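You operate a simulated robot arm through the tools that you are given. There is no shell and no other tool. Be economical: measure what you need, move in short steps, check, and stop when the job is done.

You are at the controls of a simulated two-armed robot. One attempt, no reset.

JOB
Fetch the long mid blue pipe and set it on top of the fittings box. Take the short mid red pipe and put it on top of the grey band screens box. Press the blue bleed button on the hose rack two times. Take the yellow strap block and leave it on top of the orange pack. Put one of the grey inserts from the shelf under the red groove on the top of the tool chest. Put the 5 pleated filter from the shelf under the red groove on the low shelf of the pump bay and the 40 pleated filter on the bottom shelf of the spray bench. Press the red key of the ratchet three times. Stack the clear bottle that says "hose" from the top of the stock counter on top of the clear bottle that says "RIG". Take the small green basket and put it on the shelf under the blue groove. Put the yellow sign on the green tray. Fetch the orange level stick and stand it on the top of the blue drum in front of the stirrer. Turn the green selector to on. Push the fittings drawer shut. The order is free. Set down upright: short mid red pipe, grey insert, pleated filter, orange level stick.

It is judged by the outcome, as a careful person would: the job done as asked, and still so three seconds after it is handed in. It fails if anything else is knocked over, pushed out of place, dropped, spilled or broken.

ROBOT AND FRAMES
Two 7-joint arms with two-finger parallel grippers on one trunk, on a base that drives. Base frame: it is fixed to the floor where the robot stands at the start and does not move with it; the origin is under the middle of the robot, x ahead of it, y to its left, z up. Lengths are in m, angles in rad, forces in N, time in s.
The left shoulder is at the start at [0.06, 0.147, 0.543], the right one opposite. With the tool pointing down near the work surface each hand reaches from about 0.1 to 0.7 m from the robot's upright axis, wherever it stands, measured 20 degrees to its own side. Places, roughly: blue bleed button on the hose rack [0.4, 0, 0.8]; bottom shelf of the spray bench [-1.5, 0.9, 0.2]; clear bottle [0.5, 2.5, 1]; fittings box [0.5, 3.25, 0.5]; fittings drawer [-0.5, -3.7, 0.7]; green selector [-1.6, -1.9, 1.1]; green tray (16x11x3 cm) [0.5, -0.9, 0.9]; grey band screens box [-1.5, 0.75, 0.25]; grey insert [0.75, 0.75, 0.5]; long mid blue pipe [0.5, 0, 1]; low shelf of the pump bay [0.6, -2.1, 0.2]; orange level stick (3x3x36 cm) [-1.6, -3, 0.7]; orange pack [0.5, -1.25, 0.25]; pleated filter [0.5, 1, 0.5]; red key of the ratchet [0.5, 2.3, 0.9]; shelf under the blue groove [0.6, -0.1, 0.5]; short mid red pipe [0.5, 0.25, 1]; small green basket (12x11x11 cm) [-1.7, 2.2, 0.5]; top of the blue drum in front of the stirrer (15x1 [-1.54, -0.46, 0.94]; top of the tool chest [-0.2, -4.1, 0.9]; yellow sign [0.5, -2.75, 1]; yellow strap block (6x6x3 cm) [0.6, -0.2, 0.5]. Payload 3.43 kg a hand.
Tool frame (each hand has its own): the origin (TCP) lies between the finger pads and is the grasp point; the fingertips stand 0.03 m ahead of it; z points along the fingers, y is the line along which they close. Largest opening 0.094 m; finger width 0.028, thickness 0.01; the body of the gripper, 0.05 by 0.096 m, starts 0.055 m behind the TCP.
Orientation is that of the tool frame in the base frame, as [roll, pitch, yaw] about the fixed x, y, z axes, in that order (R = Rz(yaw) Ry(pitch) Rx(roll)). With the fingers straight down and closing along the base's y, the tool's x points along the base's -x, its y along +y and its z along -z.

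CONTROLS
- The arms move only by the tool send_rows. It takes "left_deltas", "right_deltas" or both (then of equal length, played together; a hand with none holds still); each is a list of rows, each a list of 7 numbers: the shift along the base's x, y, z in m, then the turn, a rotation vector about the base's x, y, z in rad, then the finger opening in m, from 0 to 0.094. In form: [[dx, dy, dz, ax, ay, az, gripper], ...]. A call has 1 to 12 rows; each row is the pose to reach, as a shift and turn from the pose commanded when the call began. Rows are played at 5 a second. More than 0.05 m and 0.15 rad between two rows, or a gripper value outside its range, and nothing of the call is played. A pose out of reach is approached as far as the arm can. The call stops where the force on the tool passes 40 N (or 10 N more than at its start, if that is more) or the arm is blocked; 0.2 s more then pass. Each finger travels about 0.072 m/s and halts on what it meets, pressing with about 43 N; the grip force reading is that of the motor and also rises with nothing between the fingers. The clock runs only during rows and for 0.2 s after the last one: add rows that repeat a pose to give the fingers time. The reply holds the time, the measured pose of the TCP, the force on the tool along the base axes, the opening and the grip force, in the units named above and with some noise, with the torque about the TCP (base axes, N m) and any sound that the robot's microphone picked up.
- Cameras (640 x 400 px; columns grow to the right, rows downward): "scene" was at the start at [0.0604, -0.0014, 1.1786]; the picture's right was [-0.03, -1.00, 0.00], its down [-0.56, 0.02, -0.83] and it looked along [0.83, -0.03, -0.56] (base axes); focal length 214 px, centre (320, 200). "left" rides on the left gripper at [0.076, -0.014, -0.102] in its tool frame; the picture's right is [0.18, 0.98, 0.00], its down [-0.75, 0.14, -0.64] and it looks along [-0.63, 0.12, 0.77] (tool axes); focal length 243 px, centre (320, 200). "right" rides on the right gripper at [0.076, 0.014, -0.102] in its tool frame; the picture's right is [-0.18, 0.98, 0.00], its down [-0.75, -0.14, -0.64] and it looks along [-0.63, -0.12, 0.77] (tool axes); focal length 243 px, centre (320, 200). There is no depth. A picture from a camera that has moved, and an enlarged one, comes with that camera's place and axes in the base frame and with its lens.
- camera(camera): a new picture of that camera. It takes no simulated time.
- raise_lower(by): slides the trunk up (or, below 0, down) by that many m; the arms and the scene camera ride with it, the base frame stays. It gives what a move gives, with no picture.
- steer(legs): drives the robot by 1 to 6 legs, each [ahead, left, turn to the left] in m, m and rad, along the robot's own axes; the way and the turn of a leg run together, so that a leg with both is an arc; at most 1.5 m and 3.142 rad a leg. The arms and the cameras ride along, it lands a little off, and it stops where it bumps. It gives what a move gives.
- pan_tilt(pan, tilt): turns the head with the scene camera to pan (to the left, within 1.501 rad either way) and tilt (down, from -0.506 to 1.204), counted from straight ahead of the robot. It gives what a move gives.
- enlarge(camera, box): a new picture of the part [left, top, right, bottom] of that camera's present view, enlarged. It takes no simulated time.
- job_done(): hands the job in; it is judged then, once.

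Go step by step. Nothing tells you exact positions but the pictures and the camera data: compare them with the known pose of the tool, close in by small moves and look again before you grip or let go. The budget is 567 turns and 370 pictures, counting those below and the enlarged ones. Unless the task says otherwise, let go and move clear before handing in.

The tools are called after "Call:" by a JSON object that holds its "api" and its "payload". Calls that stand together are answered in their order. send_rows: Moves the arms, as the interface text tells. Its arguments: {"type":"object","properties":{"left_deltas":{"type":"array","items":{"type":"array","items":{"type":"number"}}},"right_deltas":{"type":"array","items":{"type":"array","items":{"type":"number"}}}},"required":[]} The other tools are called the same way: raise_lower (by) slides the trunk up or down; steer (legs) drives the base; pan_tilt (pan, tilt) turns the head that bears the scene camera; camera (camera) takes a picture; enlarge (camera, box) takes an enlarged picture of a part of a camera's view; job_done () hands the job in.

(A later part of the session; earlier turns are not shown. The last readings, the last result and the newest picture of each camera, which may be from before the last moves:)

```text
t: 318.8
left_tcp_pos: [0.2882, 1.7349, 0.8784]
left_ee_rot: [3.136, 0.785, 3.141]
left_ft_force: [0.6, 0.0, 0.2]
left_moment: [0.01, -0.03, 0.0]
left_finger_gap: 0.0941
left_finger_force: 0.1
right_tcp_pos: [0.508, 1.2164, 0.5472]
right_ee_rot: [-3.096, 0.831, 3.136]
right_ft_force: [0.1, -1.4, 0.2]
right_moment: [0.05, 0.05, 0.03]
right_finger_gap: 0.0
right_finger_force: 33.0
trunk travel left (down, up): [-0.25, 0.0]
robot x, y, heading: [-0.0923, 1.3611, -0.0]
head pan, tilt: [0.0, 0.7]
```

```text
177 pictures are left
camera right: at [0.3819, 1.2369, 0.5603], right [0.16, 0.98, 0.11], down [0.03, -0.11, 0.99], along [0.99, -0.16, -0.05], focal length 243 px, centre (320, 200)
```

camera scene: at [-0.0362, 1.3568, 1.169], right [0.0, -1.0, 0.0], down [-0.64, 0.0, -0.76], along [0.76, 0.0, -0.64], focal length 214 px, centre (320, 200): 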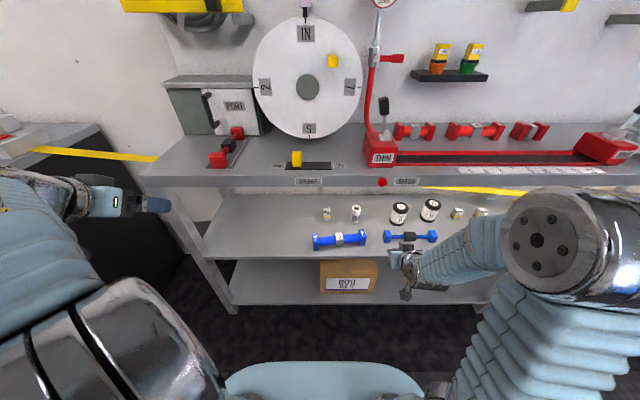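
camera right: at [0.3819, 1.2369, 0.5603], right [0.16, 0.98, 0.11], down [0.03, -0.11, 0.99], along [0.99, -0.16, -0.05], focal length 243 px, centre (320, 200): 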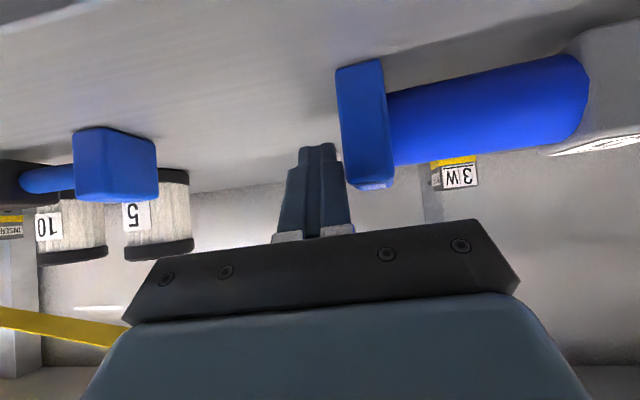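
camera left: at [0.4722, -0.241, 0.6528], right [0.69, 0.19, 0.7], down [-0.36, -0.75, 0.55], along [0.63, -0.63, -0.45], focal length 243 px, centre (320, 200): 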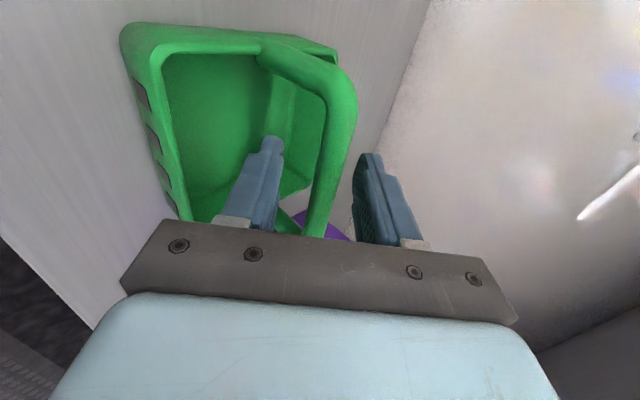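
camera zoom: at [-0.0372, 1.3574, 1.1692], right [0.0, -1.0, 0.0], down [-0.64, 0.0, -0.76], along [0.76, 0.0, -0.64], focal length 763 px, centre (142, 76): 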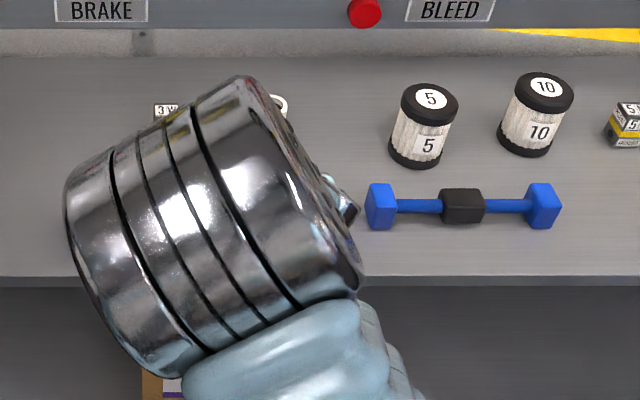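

I retract the right hand, then use the left hand for the left end.

Call:
{"api": "send_rows", "payload": {"right_deltas": [[0, -0.015, 0, 0, 0, 0, 0], [-0.03, -0.02, 0.02, 0, 0, 0, 0], [-0.06, -0.02, 0.045, 0, 0, 0, 0], [-0.1, -0.04, 0.055, 0, 0, 0, 0], [-0.13, -0.06, 0.07, 0, 0, 0, 0], [-0.14, -0.08, 0.1, 0, 0, 0, 0], [-0.15, -0.1, 0.14, 0, 0, 0, 0], [-0.16, -0.12, 0.18, 0, 0, 0, 0], [-0.17, -0.14, 0.22, 0, 0, 0, 0], [-0.18, -0.16, 0.26, 0, 0, 0, 0]]}}

Call:
{"api": "steer", "payload": {"legs": [[0, -0.16, 0]]}}

Call:
{"api": "send_rows", "payload": {"left_deltas": [[0, -0.01, -0.04, 0, 0, 0, 0.05], [0, -0.03, -0.08, 0, 0, 0, 0], [0, -0.05, -0.12, 0, 0, 0, 0], [0.01, -0.07, -0.16, 0, 0, 0, 0], [0.03, -0.09, -0.2, 0, 0, 0, 0], [0.05, -0.11, -0.235, 0, 0, 0, 0], [0.07, -0.13, -0.265, 0, 0, 0, 0], [0.09, -0.15, -0.29, 0, 0, 0, 0]]}}

Call:
{"api": "camera", "payload": {"camera": "left"}}

Call:
{"api": "camera", "payload": {"camera": "scene"}}

```text
t: 321.0
left_tcp_pos: [0.288, 1.7356, 0.8775]
left_ee_rot: [3.135, 0.787, -3.141]
left_ft_force: [-0.8, 0.3, -0.6]
left_moment: [-0.03, 0.02, 0.03]
left_finger_gap: 0.0942
left_finger_force: 0.0
right_tcp_pos: [0.3301, 1.0564, 0.8065]
right_ee_rot: [-3.095, 0.828, 3.136]
right_ft_force: [0.6, 0.1, 0.6]
right_moment: [0.01, 0.02, -0.01]
right_finger_gap: 0.0
right_finger_force: 32.3
trunk travel left (down, up): [-0.25, 0.0]
robot x, y, heading: [-0.0947, 1.3536, 0.004]
head pan, tilt: [0.0, 0.7]
```

```text
t: 322.4
left_tcp_pos: [0.288, 1.5772, 0.8794]
left_ee_rot: [3.137, 0.786, 3.14]
left_ft_force: [0.2, -0.3, -0.3]
left_moment: [-0.02, 0.01, -0.02]
left_finger_gap: 0.094
left_finger_force: 0.0
right_tcp_pos: [0.3293, 0.8983, 0.8058]
right_ee_rot: [-3.096, 0.83, 3.136]
right_ft_force: [-0.2, 0.2, -0.2]
right_moment: [-0.03, 0.01, -0.01]
right_finger_gap: 0.0
right_finger_force: 32.7
trunk travel left (down, up): [-0.25, 0.0]
robot x, y, heading: [-0.0963, 1.1971, -0.0]
head pan, tilt: [0.0, 0.7]
```

```text
t: 324.2
left_tcp_pos: [0.3759, 1.428, 0.5881]
left_ee_rot: [3.139, 0.786, -3.141]
left_ft_force: [0.1, 0.5, -0.1]
left_moment: [-0.03, 0.03, -0.01]
left_finger_gap: 0.0
left_finger_force: 33.1
left hand out of reach, approached as far as the arm can: row 6
right_tcp_pos: [0.3293, 0.8977, 0.8063]
right_ee_rot: [-3.097, 0.829, 3.137]
right_ft_force: [0.0, -0.5, 0.6]
right_moment: [-0.05, 0.01, -0.01]
right_finger_gap: 0.0004
right_finger_force: 32.7
trunk travel left (down, up): [-0.25, 0.0]
robot x, y, heading: [-0.0905, 1.1968, 0.003]
head pan, tilt: [0.0, 0.7]
```

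```text
176 pictures are left
camera left: at [0.2486, 1.4118, 0.6082], right [-0.14, 0.98, -0.13], down [0.08, 0.14, 0.99], along [0.99, 0.12, -0.1], focal length 243 px, centre (320, 200)
```

left: 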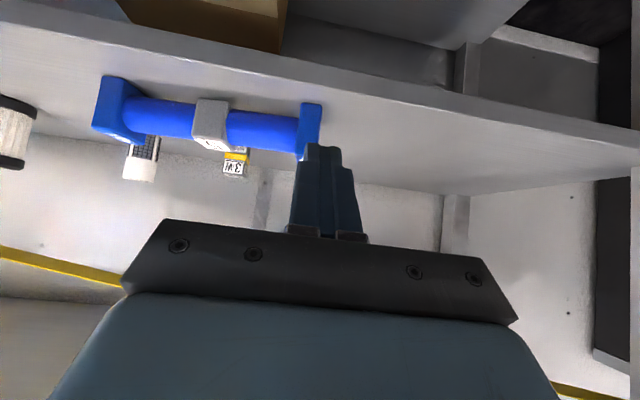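

```text
175 pictures are left
camera scene: at [-0.0376, 1.1994, 1.1692], right [0.0, -1.0, 0.0], down [-0.64, 0.0, -0.77], along [0.77, 0.0, -0.64], focal length 214 px, centre (320, 200)
```

scene: 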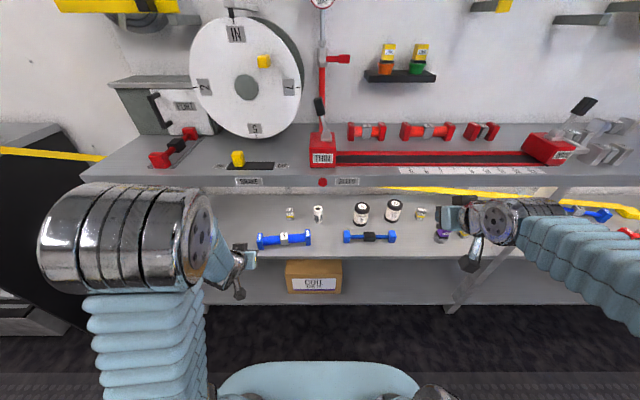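

Left end front is at x≈0.450, should be ≈0.487. I push it gently.

Call:
{"api": "send_rows", "payload": {"left_deltas": [[0.01, -0.012, -0.02, 0, 0, 0, 0], [0.02, -0.012, -0.042, 0, 0, 0, 0], [0.035, -0.012, -0.042, 0, 0, 0, 0], [0.045, -0.012, -0.042, 0, 0, 0, 0], [0.055, -0.012, -0.042, 0, 0, 0, 0], [0.065, -0.012, -0.042, 0, 0, 0, 0], [0.074, -0.012, -0.042, 0, 0, 0, 0], [0.08, -0.012, -0.042, 0, 0, 0, 0]]}}

Call:
{"api": "camera", "payload": {"camera": "left"}}

Call:
{"api": "enlarge", "payload": {"camera": "scene", "box": [240, 190, 420, 280]}}

```text
t: 326.0
left_tcp_pos: [0.457, 1.4162, 0.5452]
left_ee_rot: [3.135, 0.788, 3.141]
left_ft_force: [-0.6, -0.8, 0.3]
left_moment: [-0.02, 0.01, -0.01]
left_finger_gap: 0.0001
left_finger_force: 32.8
right_tcp_pos: [0.3287, 0.8984, 0.8064]
right_ee_rot: [-3.096, 0.828, 3.135]
right_ft_force: [0.5, 0.6, -0.1]
right_moment: [0.02, 0.0, 0.01]
right_finger_gap: 0.0
right_finger_force: 33.2
trunk travel left (down, up): [-0.25, 0.0]
robot x, y, heading: [-0.0925, 1.1976, 0.001]
head pan, tilt: [0.0, 0.7]
```

```text
174 pictures are left
camera left: at [0.3306, 1.4003, 0.5659], right [-0.13, 0.98, -0.13], down [0.08, 0.14, 0.99], along [0.99, 0.12, -0.1], focal length 243 px, centre (320, 200)
```

left: 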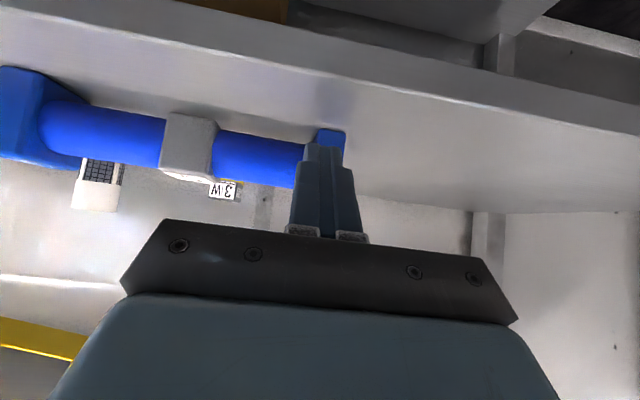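

```text
3.56 times, centred on (330, 235) of scene
camera zoom: at [-0.0374, 1.1991, 1.1692], right [0.0, -1.0, 0.0], down [-0.64, 0.0, -0.76], along [0.76, 0.0, -0.64], focal length 763 px, centre (284, 76)
```

zoom: 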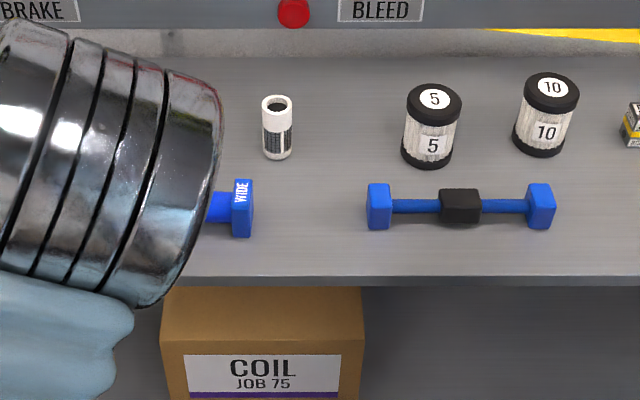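

Call:
{"api": "send_rows", "payload": {"left_deltas": [[-0.02, 0, 0.01, 0, 0, 0, 0], [-0.05, 0.01, 0.04, 0, 0, 0, 0], [-0.07, 0.03, 0.08, 0, 0, 0, 0], [-0.09, 0.05, 0.12, 0, 0, 0, 0], [-0.11, 0.07, 0.16, 0, 0, 0, 0], [-0.12, 0.09, 0.2, 0, 0, 0, 0], [-0.13, 0.11, 0.24, 0, 0, 0, 0.02], [-0.14, 0.13, 0.28, 0, 0, 0, 0.05], [-0.15, 0.15, 0.32, 0, 0, 0, 0.094]]}}

Call:
{"api": "enlarge", "payload": {"camera": "scene", "box": [240, 190, 420, 280]}}

```text
t: 328.0
left_tcp_pos: [0.3103, 1.5636, 0.8675]
left_ee_rot: [3.138, 0.784, -3.141]
left_ft_force: [0.0, 0.5, 0.3]
left_moment: [0.01, 0.02, 0.04]
left_finger_gap: 0.0939
left_finger_force: 0.0
right_tcp_pos: [0.3294, 0.8973, 0.8072]
right_ee_rot: [-3.096, 0.829, 3.136]
right_ft_force: [-0.7, -0.7, -0.3]
right_moment: [0.02, -0.01, 0.0]
right_finger_gap: 0.0003
right_finger_force: 32.8
trunk travel left (down, up): [-0.25, 0.0]
robot x, y, heading: [-0.0965, 1.1953, 0.002]
head pan, tilt: [0.0, 0.7]
```

```text
3.56 times, centred on (330, 235) of scene
camera zoom: at [-0.0373, 1.1993, 1.1691], right [0.0, -1.0, 0.0], down [-0.64, 0.0, -0.76], along [0.76, 0.0, -0.64], focal length 763 px, centre (284, 76)
```

zoom: 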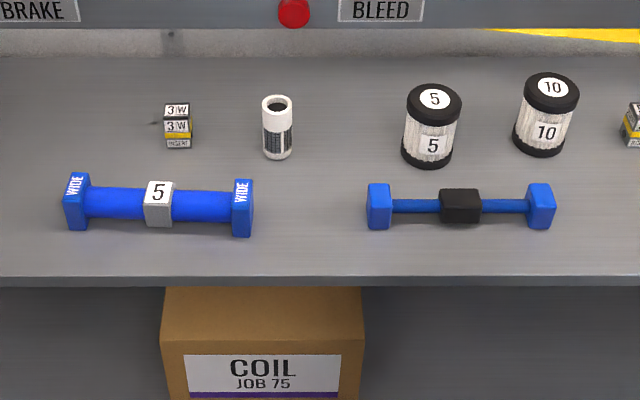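

Pipe 5 is back within millimetres of its place. Now the "5" filter with the right hand: centre ≈(0.615, 1.027).

Call:
{"api": "send_rows", "payload": {"right_deltas": [[0.01, 0.02, -0.03, 0, 0, 0, 0.03], [0.02, 0.04, -0.06, 0, 0, 0, 0.06], [0.04, 0.065, -0.09, 0, 0, 0, 0.09], [0.07, 0.09, -0.11, 0, 0, 0, 0.094], [0.1, 0.11, -0.12, 0, 0, 0, 0.094], [0.134, 0.128, -0.126, 0, 0, 0, 0.094], [0.134, 0.128, -0.126, 0, 0, 0, 0.094]]}}

Call:
{"api": "camera", "payload": {"camera": "right"}}

```text
t: 329.6
left_tcp_pos: [0.3098, 1.5643, 0.8669]
left_ee_rot: [3.136, 0.786, -3.141]
left_ft_force: [-0.7, 0.1, 0.6]
left_moment: [0.04, 0.0, 0.0]
left_finger_gap: 0.094
left_finger_force: 0.1
right_tcp_pos: [0.4627, 1.025, 0.6808]
right_ee_rot: [-3.097, 0.829, 3.136]
right_ft_force: [0.3, 0.0, -0.2]
right_moment: [-0.01, 0.0, 0.03]
right_finger_gap: 0.0938
right_finger_force: 0.0
trunk travel left (down, up): [-0.25, 0.0]
robot x, y, heading: [-0.0957, 1.1967, 0.002]
head pan, tilt: [0.0, 0.7]
```

```text
171 pictures are left
camera right: at [0.337, 1.0454, 0.694], right [0.16, 0.98, 0.11], down [0.03, -0.11, 0.99], along [0.99, -0.16, -0.05], focal length 243 px, centre (320, 200)
```

right: 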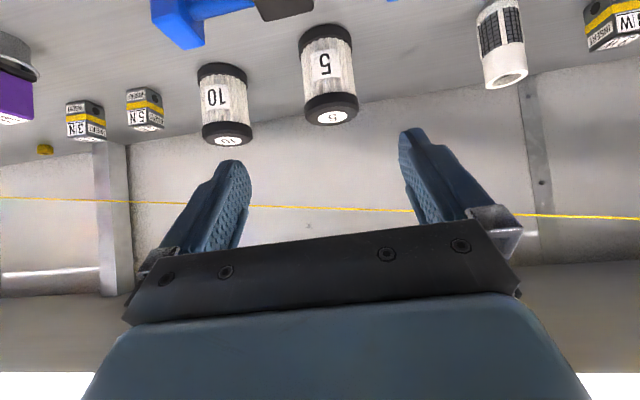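

Aligned. Slide in and grip.

Call:
{"api": "send_rows", "payload": {"right_deltas": [[0.035, 0, -0.032, 0, 0, 0, 0.094], [0.07, 0, -0.063, 0, 0, 0, 0.094], [0.105, 0.0, -0.095, 0, 0, 0, 0.094], [0.125, 0, -0.113, 0, 0, 0, 0.094], [0.142, 0, -0.128, 0, 0, 0, 0.094], [0.142, 0, -0.128, 0, 0, 0, 0.094]]}}

Call:
{"api": "camera", "payload": {"camera": "right"}}

```text
t: 331.0
left_tcp_pos: [0.3095, 1.5643, 0.8679]
left_ee_rot: [3.137, 0.786, -3.141]
left_ft_force: [0.5, 0.2, 0.4]
left_moment: [0.01, 0.02, 0.0]
left_finger_gap: 0.0942
left_finger_force: 0.1
right_tcp_pos: [0.6036, 1.0267, 0.552]
right_ee_rot: [-3.095, 0.828, 3.137]
right_ft_force: [0.5, 0.0, 0.1]
right_moment: [0.01, 0.01, 0.01]
right_finger_gap: 0.0941
right_finger_force: 0.0
trunk travel left (down, up): [-0.25, 0.0]
robot x, y, heading: [-0.0913, 1.1996, 0.0]
head pan, tilt: [0.0, 0.7]
```

```text
170 pictures are left
camera right: at [0.4768, 1.0464, 0.5656], right [0.16, 0.98, 0.11], down [0.03, -0.11, 0.99], along [0.99, -0.16, -0.05], focal length 243 px, centre (320, 200)
```

right: 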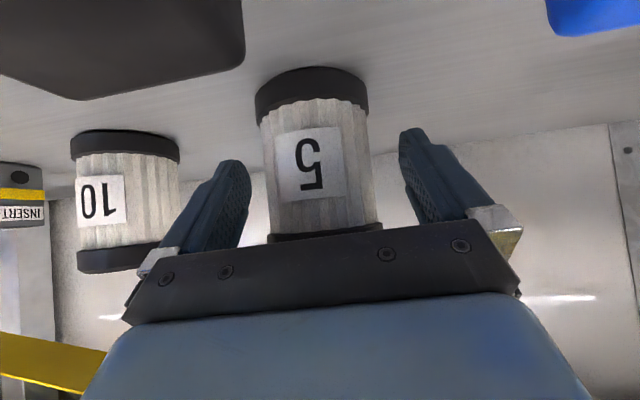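

Call:
{"api": "send_rows", "payload": {"right_deltas": [[0, 0, 0, 0, 0, 0, 0.08], [0, 0, 0, 0, 0, 0, 0.065], [0, 0, 0, 0, 0, 0, 0.05], [0, 0, 0, 0, 0, 0, 0.05], [-0.01, 0, 0.02, 0, 0, 0, 0.05], [-0.03, 0, 0.05, 0, 0, 0, 0.05], [-0.045, 0, 0.065, 0, 0, 0, 0.05]]}}

Call:
{"api": "camera", "payload": {"camera": "right"}}

Call:
{"api": "camera", "payload": {"camera": "scene"}}

```text
t: 332.6
left_tcp_pos: [0.3107, 1.5652, 0.8679]
left_ee_rot: [3.136, 0.786, -3.14]
left_ft_force: [0.7, -0.3, -0.2]
left_moment: [0.0, -0.03, -0.01]
left_finger_gap: 0.094
left_finger_force: 0.1
right_tcp_pos: [0.5612, 1.0251, 0.6168]
right_ee_rot: [-3.097, 0.83, 3.136]
right_ft_force: [0.8, 0.5, -0.8]
right_moment: [0.01, -0.02, 0.0]
right_finger_gap: 0.0651
right_finger_force: 43.3
trunk travel left (down, up): [-0.25, 0.0]
robot x, y, heading: [-0.0982, 1.197, -0.004]
head pan, tilt: [0.0, 0.7]
```

```text
169 pictures are left
camera right: at [0.4351, 1.0443, 0.6308], right [0.16, 0.98, 0.1], down [0.03, -0.11, 0.99], along [0.99, -0.16, -0.05], focal length 243 px, centre (320, 200)
```

right: 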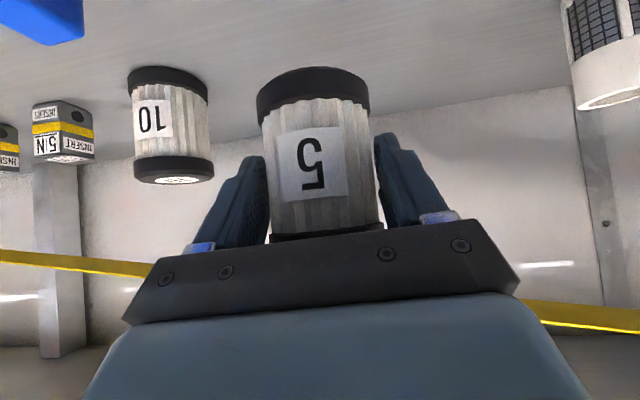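

```text
168 pictures are left
camera scene: at [-0.0371, 1.1992, 1.1691], right [0.0, -1.0, 0.0], down [-0.64, 0.0, -0.76], along [0.76, 0.0, -0.64], focal length 214 px, centre (320, 200)
```

scene: 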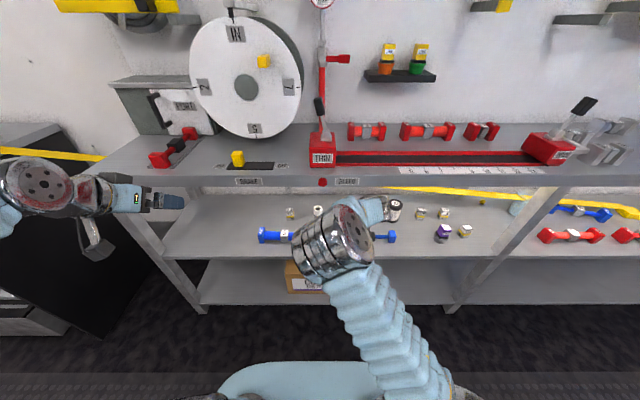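

Held. I withdraw by driving the base straight back, arm still.

Call:
{"api": "steer", "payload": {"legs": [[-0.4, 0, 0]]}}

Call:
{"api": "enlarge", "payload": {"camera": "scene", "box": [260, 130, 500, 250]}}

```text
t: 335.2
left_tcp_pos: [-0.1024, 1.5647, 0.8679]
left_ee_rot: [3.135, 0.784, 3.14]
left_ft_force: [0.3, 0.2, -0.3]
left_moment: [0.0, 0.03, 0.0]
left_finger_gap: 0.094
left_finger_force: 0.1
right_tcp_pos: [0.15, 1.0239, 0.6173]
right_ee_rot: [-3.096, 0.829, 3.136]
right_ft_force: [0.4, -0.3, -0.4]
right_moment: [-0.01, 0.01, 0.0]
right_finger_gap: 0.0652
right_finger_force: 42.5
trunk travel left (down, up): [-0.25, 0.0]
robot x, y, heading: [-0.5077, 1.1973, -0.0]
head pan, tilt: [0.0, 0.7]
```

```text
2.67 times, centred on (380, 190) of scene
camera zoom: at [-0.4483, 1.1994, 1.1692], right [0.0, -1.0, 0.0], down [-0.64, 0.0, -0.76], along [0.76, 0.0, -0.64], focal length 572 px, centre (160, 227)
```

zoom: 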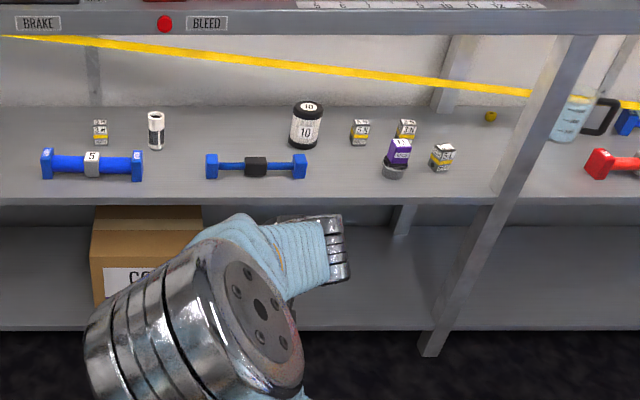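

Now the inserts: zoom in on their colours.

Call:
{"api": "enlarge", "payload": {"camera": "scene", "box": [285, 165, 365, 215]}}

Call:
{"api": "enlarge", "payload": {"camera": "scene", "box": [380, 165, 460, 215]}}

```text
8.00 times, centred on (325, 190) of scene
camera zoom: at [-0.4483, 1.1994, 1.1692], right [0.0, -1.0, 0.0], down [-0.64, 0.0, -0.76], along [0.76, 0.0, -0.64], focal length 1716 px, centre (280, 280)
```

zoom: 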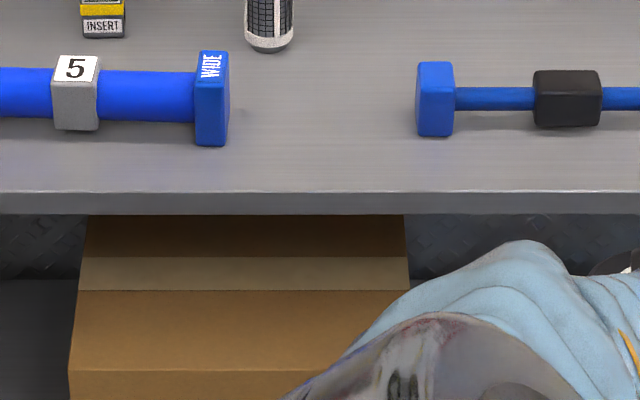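

```text
8.00 times, centred on (420, 190) of scene
camera zoom: at [-0.4483, 1.1994, 1.1692], right [0.0, -1.0, 0.0], down [-0.64, 0.0, -0.76], along [0.76, 0.0, -0.64], focal length 1716 px, centre (-480, 280)
```

zoom: 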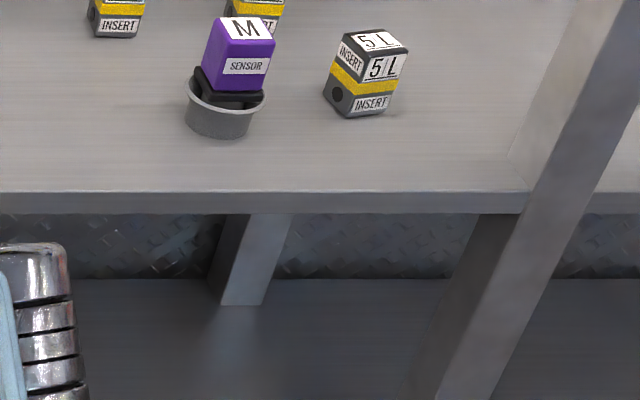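

All inserts there are grey; "5 L" at about (0.53, 0.625) stands free at the front. I raise the right hand with the filter and move to it.

Call:
{"api": "send_rows", "payload": {"right_deltas": [[-0.01, -0.02, 0.04, 0, 0, 0, 0.05], [-0.03, -0.04, 0.075, 0, 0, 0, 0.05], [-0.06, -0.06, 0.105, 0, 0, 0, 0.05], [-0.09, -0.08, 0.135, 0, 0, 0, 0.05], [-0.12, -0.1, 0.165, 0, 0, 0, 0.05], [-0.15, -0.12, 0.195, 0, 0, 0, 0.05], [-0.18, -0.14, 0.22, 0, 0, 0, 0.05], [-0.21, -0.16, 0.24, 0, 0, 0, 0.05], [-0.24, -0.18, 0.26, 0, 0, 0, 0.05]]}}

Call:
{"api": "steer", "payload": {"legs": [[0, -0.78, 0]]}}

Call:
{"api": "camera", "payload": {"camera": "scene"}}

Call:
{"api": "camera", "payload": {"camera": "right"}}

```text
t: 337.2
left_tcp_pos: [-0.1017, 1.565, 0.8687]
left_ee_rot: [3.135, 0.785, -3.141]
left_ft_force: [-0.1, 0.5, 0.4]
left_moment: [-0.03, -0.03, 0.0]
left_finger_gap: 0.0942
left_finger_force: 0.1
right_tcp_pos: [-0.0896, 0.8485, 0.8769]
right_ee_rot: [-3.098, 0.83, 3.136]
right_ft_force: [-0.5, -0.1, -1.3]
right_moment: [-0.01, -0.01, -0.01]
right_finger_gap: 0.0651
right_finger_force: 42.9
trunk travel left (down, up): [-0.25, 0.0]
robot x, y, heading: [-0.5075, 1.1969, 0.0]
head pan, tilt: [0.0, 0.7]
```

```text
t: 341.3
left_tcp_pos: [-0.1019, 0.8138, 0.8678]
left_ee_rot: [3.136, 0.786, -3.122]
left_ft_force: [0.0, -0.7, 0.2]
left_moment: [0.0, -0.02, 0.0]
left_finger_gap: 0.0941
left_finger_force: 0.1
right_tcp_pos: [-0.0763, 0.0962, 0.879]
right_ee_rot: [-3.097, 0.828, -3.128]
right_ft_force: [0.5, 0.3, -1.4]
right_moment: [-0.03, 0.01, 0.04]
right_finger_gap: 0.0649
right_finger_force: 42.8
trunk travel left (down, up): [-0.25, 0.0]
robot x, y, heading: [-0.5, 0.4398, 0.02]
head pan, tilt: [0.0, 0.7]
```

```text
164 pictures are left
camera scene: at [-0.4415, 0.4408, 1.1692], right [0.02, -1.0, 0.0], down [-0.64, -0.01, -0.76], along [0.76, 0.01, -0.64], focal length 214 px, centre (320, 200)
```

scene: 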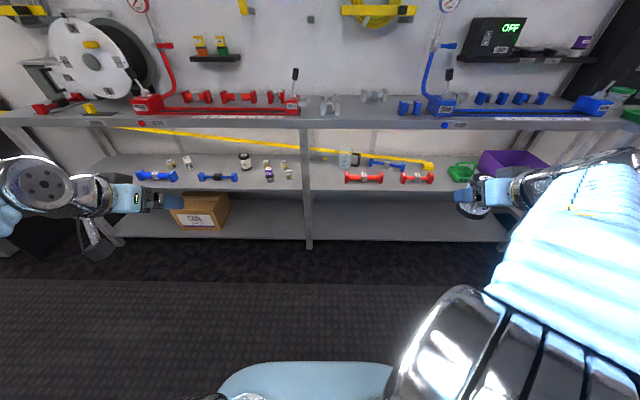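

```text
163 pictures are left
camera right: at [-0.203, 0.1138, 0.8907], right [0.14, 0.98, 0.11], down [0.03, -0.11, 0.99], along [0.99, -0.14, -0.05], focal length 243 px, centre (320, 200)
```

right: 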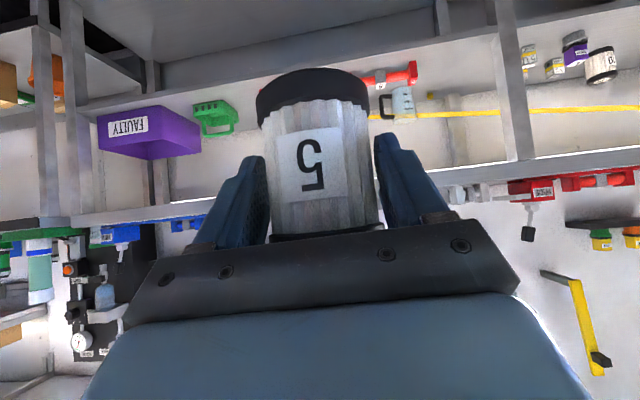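

Call:
{"api": "steer", "payload": {"legs": [[0.38, 0, -0.02]]}}

Call:
{"api": "send_rows", "payload": {"left_deltas": [[0, -0.01, -0.04, 0, 0, 0, 0.094], [0, -0.03, -0.08, 0, 0, 0, 0.094], [0.01, -0.05, -0.12, 0, 0, 0, 0.09], [0.02, -0.07, -0.16, 0, 0, 0, 0.08], [0.03, -0.09, -0.195, 0, 0, 0, 0.07], [0.045, -0.11, -0.225, 0, 0, 0, 0.07], [0.06, -0.13, -0.25, 0, 0, 0, 0.07]]}}

Call:
{"api": "camera", "payload": {"camera": "left"}}

Call:
{"api": "camera", "payload": {"camera": "scene"}}

```text
t: 343.7
left_tcp_pos: [0.2922, 0.8063, 0.8677]
left_ee_rot: [3.137, 0.785, 3.138]
left_ft_force: [0.9, 0.7, 0.1]
left_moment: [0.0, -0.02, -0.01]
left_finger_gap: 0.0938
left_finger_force: 0.1
right_tcp_pos: [0.3004, 0.0901, 0.8768]
right_ee_rot: [-3.095, 0.83, 3.134]
right_ft_force: [-0.2, -1.3, -0.4]
right_moment: [0.02, 0.01, -0.01]
right_finger_gap: 0.0648
right_finger_force: 43.2
trunk travel left (down, up): [-0.25, 0.0]
robot x, y, heading: [-0.1099, 0.4374, -0.001]
head pan, tilt: [0.0, 0.7]
```

```text
t: 345.3
left_tcp_pos: [0.3551, 0.6781, 0.6192]
left_ee_rot: [3.139, 0.787, -3.141]
left_ft_force: [0.8, 0.7, -1.3]
left_moment: [-0.07, -0.06, -0.12]
left_finger_gap: 0.07
left_finger_force: 0.2
right_tcp_pos: [0.3033, 0.0923, 0.8778]
right_ee_rot: [-3.092, 0.83, 3.139]
right_ft_force: [0.8, 1.5, -1.1]
right_moment: [-0.06, 0.08, -0.08]
right_finger_gap: 0.0651
right_finger_force: 43.0
trunk travel left (down, up): [-0.25, 0.0]
robot x, y, heading: [-0.1123, 0.4424, -0.004]
head pan, tilt: [0.0, 0.7]
```

```text
162 pictures are left
camera left: at [0.2271, 0.6624, 0.6386], right [-0.13, 0.98, -0.13], down [0.08, 0.14, 0.99], along [0.99, 0.12, -0.09], focal length 243 px, centre (320, 200)
```

left: 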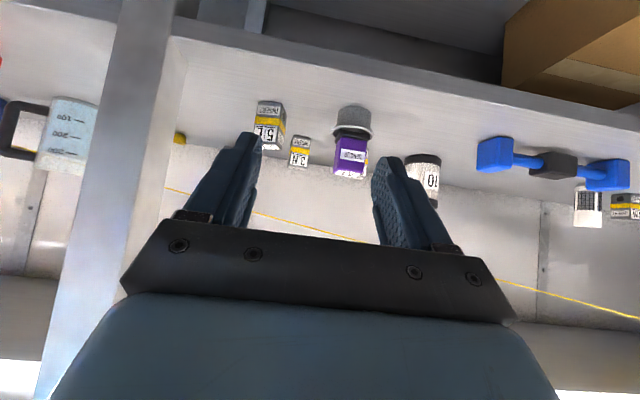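

```text
161 pictures are left
camera scene: at [-0.0544, 0.4448, 1.1691], right [0.0, -1.0, 0.0], down [-0.65, 0.0, -0.76], along [0.76, 0.0, -0.65], focal length 214 px, centre (320, 200)
```

scene: 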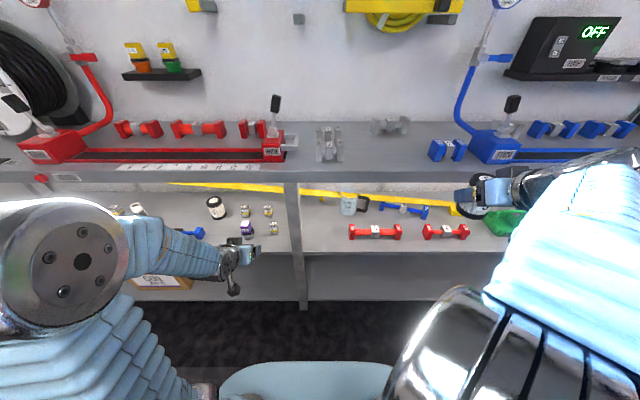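

5 L is at about (0.532, 0.618). Approach along the 45° line with 7 cm opening.

Call:
{"api": "send_rows", "payload": {"left_deltas": [[0.02, -0.03, 0.02, 0, 0, 0, 0.07], [0.045, -0.06, 0.03, 0, 0, 0, 0.07], [0.068, -0.06, 0.026, 0, 0, 0, 0.07], [0.1, -0.06, -0.005, 0, 0, 0, 0.07], [0.13, -0.06, -0.035, 0, 0, 0, 0.07], [0.15, -0.06, -0.055, 0, 0, 0, 0.07]]}}

Call:
{"api": "camera", "payload": {"camera": "left"}}

```text
t: 346.7
left_tcp_pos: [0.5018, 0.6178, 0.5615]
left_ee_rot: [3.136, 0.783, 3.139]
left_ft_force: [-0.2, 0.2, 0.6]
left_moment: [0.01, 0.0, 0.01]
left_finger_gap: 0.0698
left_finger_force: 0.1
right_tcp_pos: [0.3019, 0.0907, 0.8776]
right_ee_rot: [-3.096, 0.829, 3.134]
right_ft_force: [-0.4, -0.3, -0.2]
right_moment: [0.03, 0.02, -0.03]
right_finger_gap: 0.0648
right_finger_force: 43.1
trunk travel left (down, up): [-0.25, 0.0]
robot x, y, heading: [-0.1104, 0.4402, -0.002]
head pan, tilt: [0.0, 0.7]
```

```text
160 pictures are left
camera left: at [0.3746, 0.6032, 0.5817], right [-0.13, 0.98, -0.13], down [0.08, 0.14, 0.99], along [0.99, 0.12, -0.1], focal length 243 px, centre (320, 200)
```

left: 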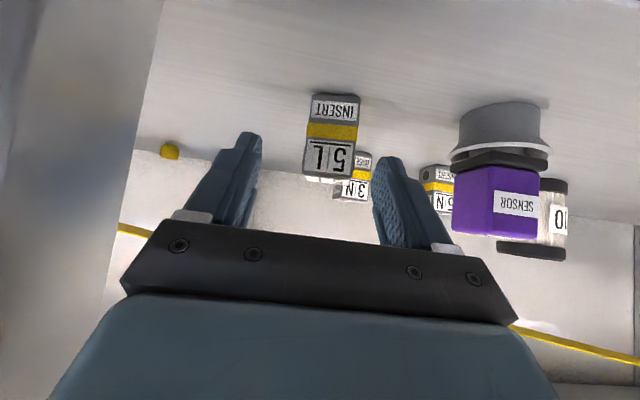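

Call:
{"api": "send_rows", "payload": {"left_deltas": [[0.012, 0.006, -0.008, 0, 0, 0, 0.07], [0.027, 0.006, -0.016, 0, 0, 0, 0.07], [0.027, 0.006, -0.016, 0, 0, 0, 0.05], [0.027, 0.006, -0.016, 0, 0, 0, 0.03], [0.027, 0.006, -0.016, 0, 0, 0, 0.02], [0.027, 0.006, -0.016, 0, 0, 0, 0.02]]}}

Call:
{"api": "camera", "payload": {"camera": "left"}}

```text
t: 348.1
left_tcp_pos: [0.5288, 0.623, 0.5466]
left_ee_rot: [3.137, 0.787, 3.14]
left_ft_force: [0.5, 0.4, 0.8]
left_moment: [-0.04, 0.0, 0.01]
left_finger_gap: 0.0336
left_finger_force: 43.4
right_tcp_pos: [0.3017, 0.0906, 0.8772]
right_ee_rot: [-3.096, 0.829, 3.134]
right_ft_force: [-0.2, 0.5, -0.4]
right_moment: [0.03, 0.01, -0.02]
right_finger_gap: 0.0651
right_finger_force: 42.9
trunk travel left (down, up): [-0.25, 0.0]
robot x, y, heading: [-0.1154, 0.4405, -0.002]
head pan, tilt: [0.0, 0.7]
```

```text
159 pictures are left
camera left: at [0.4015, 0.6079, 0.566], right [-0.13, 0.98, -0.13], down [0.08, 0.14, 0.99], along [0.99, 0.12, -0.1], focal length 243 px, centre (320, 200)
```

left: 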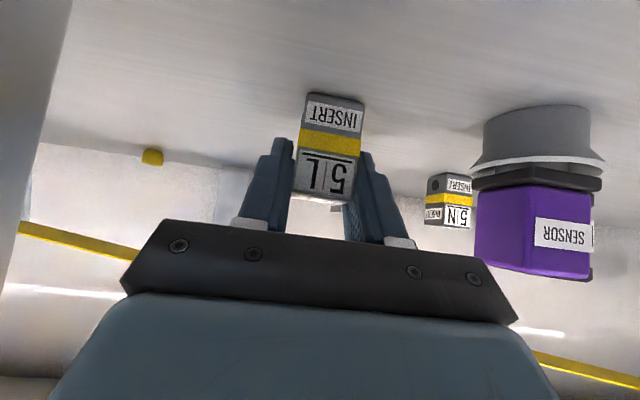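

Gripped. Lift and back out by the base.

Call:
{"api": "send_rows", "payload": {"left_deltas": [[0, 0, 0.02, 0, 0, 0, 0.02], [-0.01, 0, 0.04, 0, 0, 0, 0.02], [-0.03, 0, 0.06, 0, 0, 0, 0.02]]}}

Call:
{"api": "steer", "payload": {"legs": [[-0.36, 0, 0]]}}

Call:
{"api": "send_rows", "payload": {"left_deltas": [[-0.01, 0.02, 0.04, 0, 0, 0, 0.02], [-0.02, 0.04, 0.08, 0, 0, 0, 0.02], [-0.04, 0.06, 0.12, 0, 0, 0, 0.02], [-0.06, 0.08, 0.16, 0, 0, 0, 0.02], [-0.09, 0.1, 0.19, 0, 0, 0, 0.02], [-0.12, 0.12, 0.22, 0, 0, 0, 0.02], [-0.14, 0.14, 0.25, 0, 0, 0, 0.02]]}}

Call:
{"api": "camera", "payload": {"camera": "left"}}

Call:
{"api": "camera", "payload": {"camera": "scene"}}

```text
t: 348.9
left_tcp_pos: [0.4998, 0.6231, 0.6042]
left_ee_rot: [3.136, 0.785, 3.138]
left_ft_force: [0.2, -0.3, -1.2]
left_moment: [0.0, 0.0, 0.01]
left_finger_gap: 0.0335
left_finger_force: 42.5
right_tcp_pos: [0.3032, 0.0907, 0.877]
right_ee_rot: [-3.096, 0.828, 3.133]
right_ft_force: [0.0, 0.0, -1.2]
right_moment: [-0.01, -0.02, -0.01]
right_finger_gap: 0.0652
right_finger_force: 42.9
trunk travel left (down, up): [-0.25, 0.0]
robot x, y, heading: [-0.1099, 0.4422, -0.001]
head pan, tilt: [0.0, 0.7]
```

```text
t: 351.3
left_tcp_pos: [0.1333, 0.6251, 0.6053]
left_ee_rot: [3.136, 0.784, -3.141]
left_ft_force: [0.4, -0.8, -1.0]
left_moment: [-0.03, 0.01, -0.02]
left_finger_gap: 0.0337
left_finger_force: 43.4
right_tcp_pos: [-0.0633, 0.0915, 0.8782]
right_ee_rot: [-3.096, 0.829, 3.135]
right_ft_force: [-0.4, 0.2, -0.7]
right_moment: [-0.03, 0.02, -0.02]
right_finger_gap: 0.0651
right_finger_force: 43.0
trunk travel left (down, up): [-0.25, 0.0]
robot x, y, heading: [-0.4806, 0.4451, 0.003]
head pan, tilt: [0.0, 0.7]
```

```text
t: 352.9
left_tcp_pos: [-0.007, 0.7672, 0.8581]
left_ee_rot: [3.137, 0.784, 3.141]
left_ft_force: [0.0, 0.1, -0.3]
left_moment: [0.01, 0.02, 0.0]
left_finger_gap: 0.0336
left_finger_force: 43.0
right_tcp_pos: [-0.0637, 0.092, 0.8766]
right_ee_rot: [-3.096, 0.829, 3.138]
right_ft_force: [0.7, -0.6, -1.4]
right_moment: [0.01, 0.01, 0.02]
right_finger_gap: 0.065
right_finger_force: 42.7
trunk travel left (down, up): [-0.25, 0.0]
robot x, y, heading: [-0.479, 0.4396, -0.002]
head pan, tilt: [0.0, 0.7]
```

```text
158 pictures are left
camera left: at [-0.1339, 0.7507, 0.8787], right [-0.13, 0.98, -0.13], down [0.08, 0.14, 0.99], along [0.99, 0.12, -0.1], focal length 243 px, centre (320, 200)
```

left: 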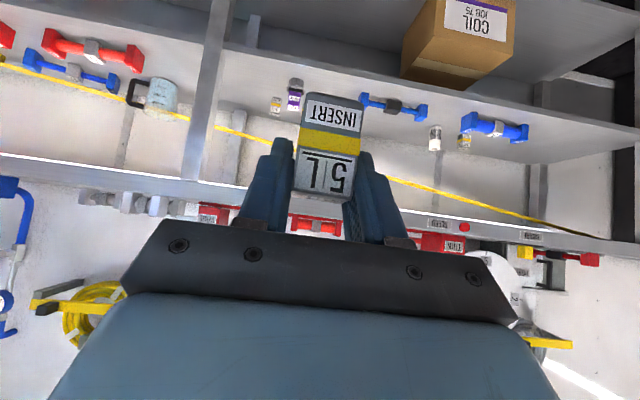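

```text
157 pictures are left
camera scene: at [-0.4214, 0.4432, 1.1692], right [0.0, -1.0, 0.0], down [-0.64, 0.0, -0.76], along [0.76, 0.0, -0.64], focal length 214 px, centre (320, 200)
```

scene: 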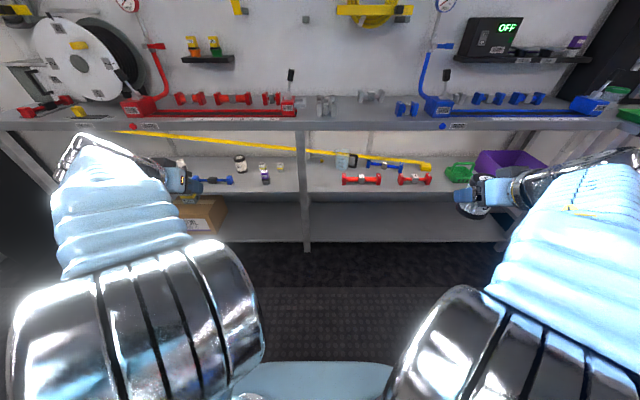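

Both held (insert left, filter 5 right). On to the pump bay.

Call:
{"api": "steer", "payload": {"legs": [[0, -1.2, 0], [0, -1.15, 0]]}}

Call:
{"api": "camera", "payload": {"camera": "scene"}}

```text
t: 364.5
left_tcp_pos: [-0.0393, -1.6111, 0.8579]
left_ee_rot: [3.136, 0.785, 3.123]
left_ft_force: [-0.7, 0.2, -0.8]
left_moment: [-0.02, -0.01, 0.01]
left_finger_gap: 0.0334
left_finger_force: 43.2
right_tcp_pos: [-0.1071, -2.2842, 0.8775]
right_ee_rot: [-3.097, 0.829, 3.118]
right_ft_force: [0.8, 0.8, -0.6]
right_moment: [0.0, 0.02, 0.02]
right_finger_gap: 0.065
right_finger_force: 43.4
trunk travel left (down, up): [-0.25, 0.0]
robot x, y, heading: [-0.5174, -1.9298, -0.024]
head pan, tilt: [0.0, 0.7]
```

```text
156 pictures are left
camera scene: at [-0.4599, -1.9257, 1.1692], right [-0.02, -1.0, 0.0], down [-0.64, 0.01, -0.76], along [0.76, -0.02, -0.64], focal length 214 px, centre (320, 200)
```

scene: 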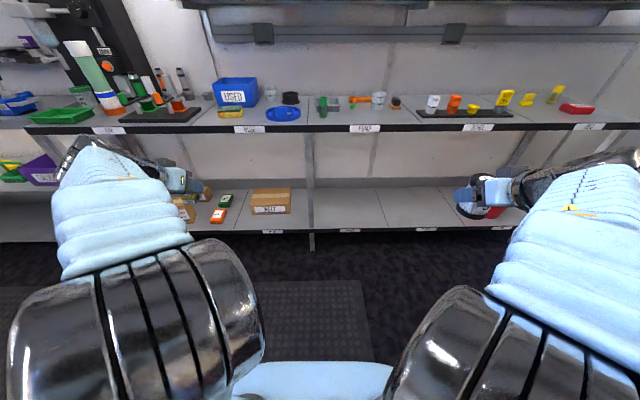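

Call:
{"api": "enlarge", "payload": {"camera": "scene", "box": [200, 70, 420, 240]}}

Call:
{"api": "enlarge", "payload": {"camera": "scene", "box": [380, 70, 620, 240]}}

```text
2.35 times, centred on (310, 155) of scene
camera zoom: at [-0.4599, -1.9257, 1.1692], right [-0.02, -1.0, 0.0], down [-0.64, 0.01, -0.76], along [0.76, -0.02, -0.64], focal length 505 px, centre (344, 306)
```

zoom: 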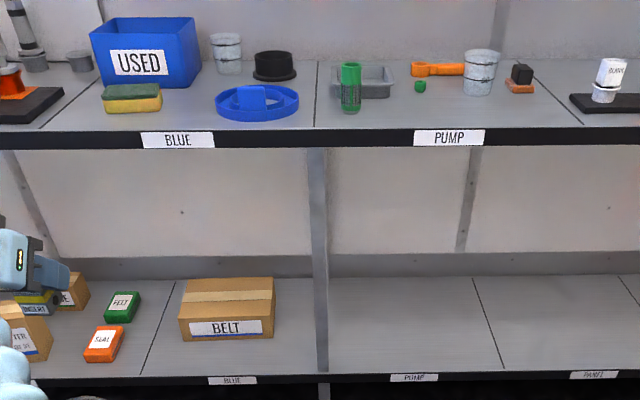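

```text
2.35 times, centred on (500, 155) of scene
camera zoom: at [-0.4599, -1.9257, 1.1692], right [-0.02, -1.0, 0.0], down [-0.64, 0.01, -0.76], along [0.76, -0.02, -0.64], focal length 505 px, centre (-104, 306)
```

zoom: 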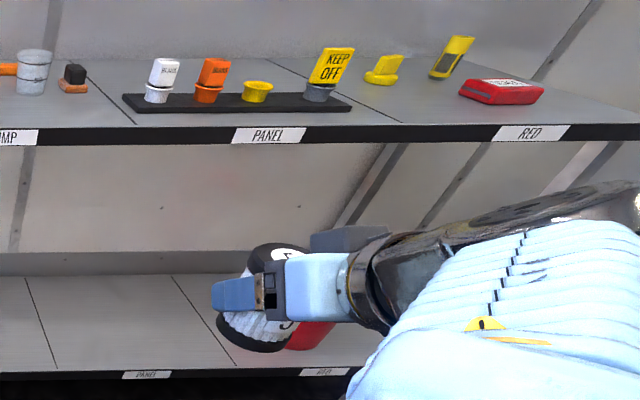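

The pump bay's low shelf is empty around (0.53, −2.13). I align and lower the right hand in the open first.

Call:
{"api": "steer", "payload": {"legs": [[0, 0.08, 0.024]]}}

Call:
{"api": "send_rows", "payload": {"right_deltas": [[0.016, 0.004, -0.042, 0, 0, 0, 0.05], [0.032, 0.008, -0.085, 0, 0, 0, 0.05], [0.049, 0.012, -0.127, 0, 0, 0, 0.05], [0.065, 0.016, -0.17, 0, 0, 0, 0.05], [0.082, 0.02, -0.212, 0, 0, 0, 0.05], [0.098, 0.024, -0.255, 0, 0, 0, 0.05], [0.114, 0.028, -0.297, 0, 0, 0, 0.05], [0.131, 0.032, -0.34, 0, 0, 0, 0.05], [0.147, 0.036, -0.382, 0, 0, 0, 0.05], [0.163, 0.04, -0.425, 0, 0, 0, 0.05], [0.18, 0.044, -0.467, 0, 0, 0, 0.05], [0.196, 0.048, -0.505, 0, 0, 0, 0.05]]}}

Call:
{"api": "camera", "payload": {"camera": "scene"}}

```text
t: 365.6
left_tcp_pos: [-0.0449, -1.5197, 0.8585]
left_ee_rot: [3.136, 0.787, -3.137]
left_ft_force: [-0.6, 0.5, -0.6]
left_moment: [0.02, 0.01, 0.05]
left_finger_gap: 0.0334
left_finger_force: 43.0
right_tcp_pos: [-0.0987, -2.1942, 0.8763]
right_ee_rot: [-3.098, 0.829, 3.14]
right_ft_force: [1.0, -0.2, -1.0]
right_moment: [0.01, 0.0, 0.01]
right_finger_gap: 0.0652
right_finger_force: 43.0
trunk travel left (down, up): [-0.25, 0.0]
robot x, y, heading: [-0.5139, -1.8468, 0.003]
head pan, tilt: [0.0, 0.7]
```

```text
t: 368.1
left_tcp_pos: [-0.0459, -1.5184, 0.8577]
left_ee_rot: [3.136, 0.786, -3.137]
left_ft_force: [-0.2, 0.9, -1.0]
left_moment: [0.01, -0.01, 0.0]
left_finger_gap: 0.0336
left_finger_force: 42.9
right_tcp_pos: [0.0968, -2.145, 0.3734]
right_ee_rot: [-3.096, 0.828, -3.14]
right_ft_force: [1.3, -0.7, -1.0]
right_moment: [-0.04, 0.03, -0.03]
right_finger_gap: 0.0649
right_finger_force: 43.0
trunk travel left (down, up): [-0.25, 0.0]
robot x, y, heading: [-0.5145, -1.847, 0.004]
head pan, tilt: [0.0, 0.7]
```

```text
153 pictures are left
camera scene: at [-0.4594, -1.8438, 1.1693], right [0.0, -1.0, 0.0], down [-0.64, 0.0, -0.76], along [0.76, 0.0, -0.64], focal length 214 px, centre (320, 200)
```

scene: 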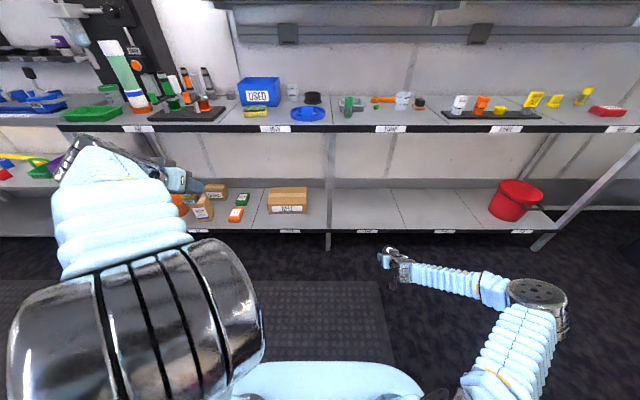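

Call:
{"api": "steer", "payload": {"legs": [[0.34, 0, 0]]}}

Call:
{"api": "send_rows", "payload": {"right_deltas": [[0.03, 0.003, -0.02, 0, 0, 0, 0.05], [0.06, 0.006, -0.04, 0, 0, 0, 0.05], [0.09, 0.009, -0.065, 0, 0, 0, 0.05]]}}

Call:
{"api": "camera", "payload": {"camera": "right"}}

Call:
{"api": "camera", "payload": {"camera": "scene"}}

```text
t: 370.4
left_tcp_pos: [0.2986, -1.5138, 0.859]
left_ee_rot: [3.136, 0.784, -3.131]
left_ft_force: [-1.2, -0.8, -1.3]
left_moment: [0.04, 0.02, 0.0]
left_finger_gap: 0.0336
left_finger_force: 43.4
right_tcp_pos: [0.4451, -2.1395, 0.3733]
right_ee_rot: [-3.097, 0.829, -3.135]
right_ft_force: [0.2, -0.8, -0.9]
right_moment: [-0.03, 0.0, 0.02]
right_finger_gap: 0.0649
right_finger_force: 43.0
trunk travel left (down, up): [-0.25, 0.0]
robot x, y, heading: [-0.1739, -1.8413, 0.006]
head pan, tilt: [0.0, 0.7]
```

```text
t: 371.2
left_tcp_pos: [0.2976, -1.5141, 0.8579]
left_ee_rot: [3.138, 0.785, -3.13]
left_ft_force: [-0.1, 0.8, -0.8]
left_moment: [0.03, 0.02, 0.02]
left_finger_gap: 0.0335
left_finger_force: 42.7
right_tcp_pos: [0.5363, -2.1326, 0.3068]
right_ee_rot: [-3.094, 0.829, -3.136]
right_ft_force: [0.6, 0.1, -0.8]
right_moment: [0.02, 0.02, 0.03]
right_finger_gap: 0.065
right_finger_force: 42.6
trunk travel left (down, up): [-0.25, 0.0]
robot x, y, heading: [-0.1712, -1.8413, 0.004]
head pan, tilt: [0.0, 0.7]
```

```text
152 pictures are left
camera right: at [0.4093, -2.1128, 0.3205], right [0.15, 0.98, 0.1], down [0.03, -0.11, 0.99], along [0.99, -0.15, -0.05], focal length 243 px, centre (320, 200)
```

right: 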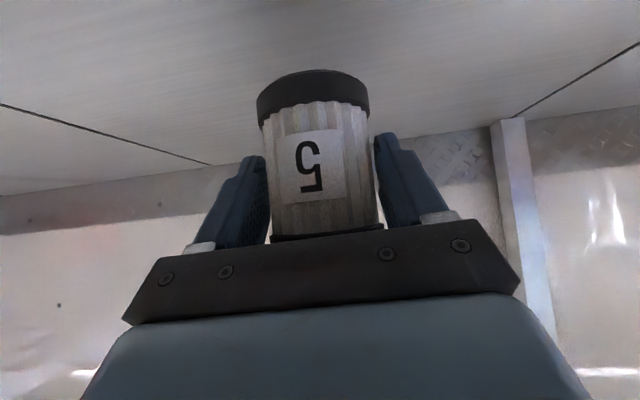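

```text
151 pictures are left
camera scene: at [-0.1137, -1.8413, 1.1692], right [0.01, -1.0, 0.0], down [-0.64, -0.01, -0.76], along [0.76, 0.01, -0.64], focal length 214 px, centre (320, 200)
```

scene: 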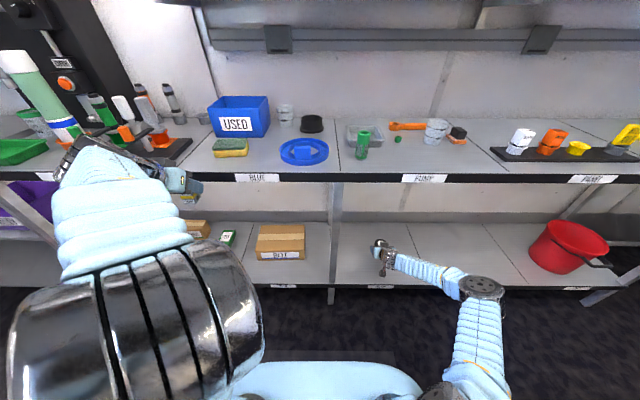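

Between the bay's dividing lines. Lower to contact.

Call:
{"api": "send_rows", "payload": {"right_deltas": [[0, 0, -0.02, 0, 0, 0, 0.05], [0, 0, -0.04, 0, 0, 0, 0.05], [0, 0, -0.05, 0, 0, 0, 0.05], [0, 0, -0.058, 0, 0, 0, 0.05], [0, 0, -0.065, 0, 0, 0, 0.05], [0, 0, -0.072, 0, 0, 0, 0.05], [0, 0, -0.079, 0, 0, 0, 0.05], [0, 0, -0.086, 0, 0, 0, 0.05], [0, 0, -0.093, 0, 0, 0, 0.05], [0, 0, -0.1, 0, 0, 0, 0.05]]}}

Call:
{"api": "camera", "payload": {"camera": "right"}}

```text
t: 372.0
left_tcp_pos: [0.2981, -1.5142, 0.8586]
left_ee_rot: [3.135, 0.786, -3.131]
left_ft_force: [0.6, -0.4, 0.1]
left_moment: [-0.01, 0.0, -0.01]
left_finger_gap: 0.0336
left_finger_force: 43.3
right_tcp_pos: [0.541, -2.1295, 0.2705]
right_ee_rot: [-3.093, 0.848, -3.133]
right_ft_force: [4.3, -0.1, 18.4]
right_moment: [-0.03, -0.29, -0.02]
right_finger_gap: 0.0651
right_finger_force: 42.8
trunk travel left (down, up): [-0.25, 0.0]
robot x, y, heading: [-0.172, -1.8449, 0.008]
head pan, tilt: [0.0, 0.7]
stopped in row 3 (right hand): the force on the tool passed its limit at 43 N (the readings are from after the stop); the commanded pose is now the measured one
```

```text
150 pictures are left
camera right: at [0.4135, -2.1112, 0.2812], right [0.15, 0.98, 0.11], down [0.02, -0.11, 0.99], along [0.99, -0.15, -0.03], focal length 243 px, centre (320, 200)
```

right: 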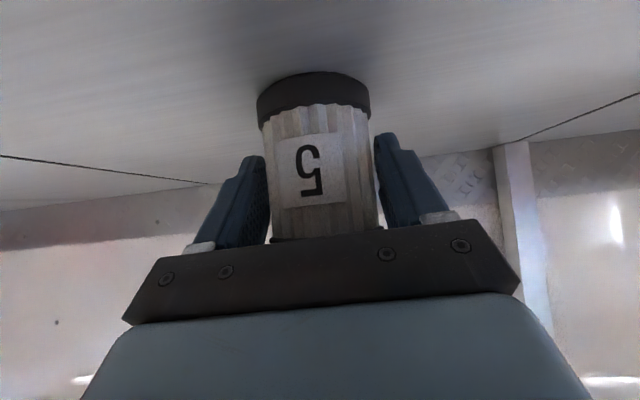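

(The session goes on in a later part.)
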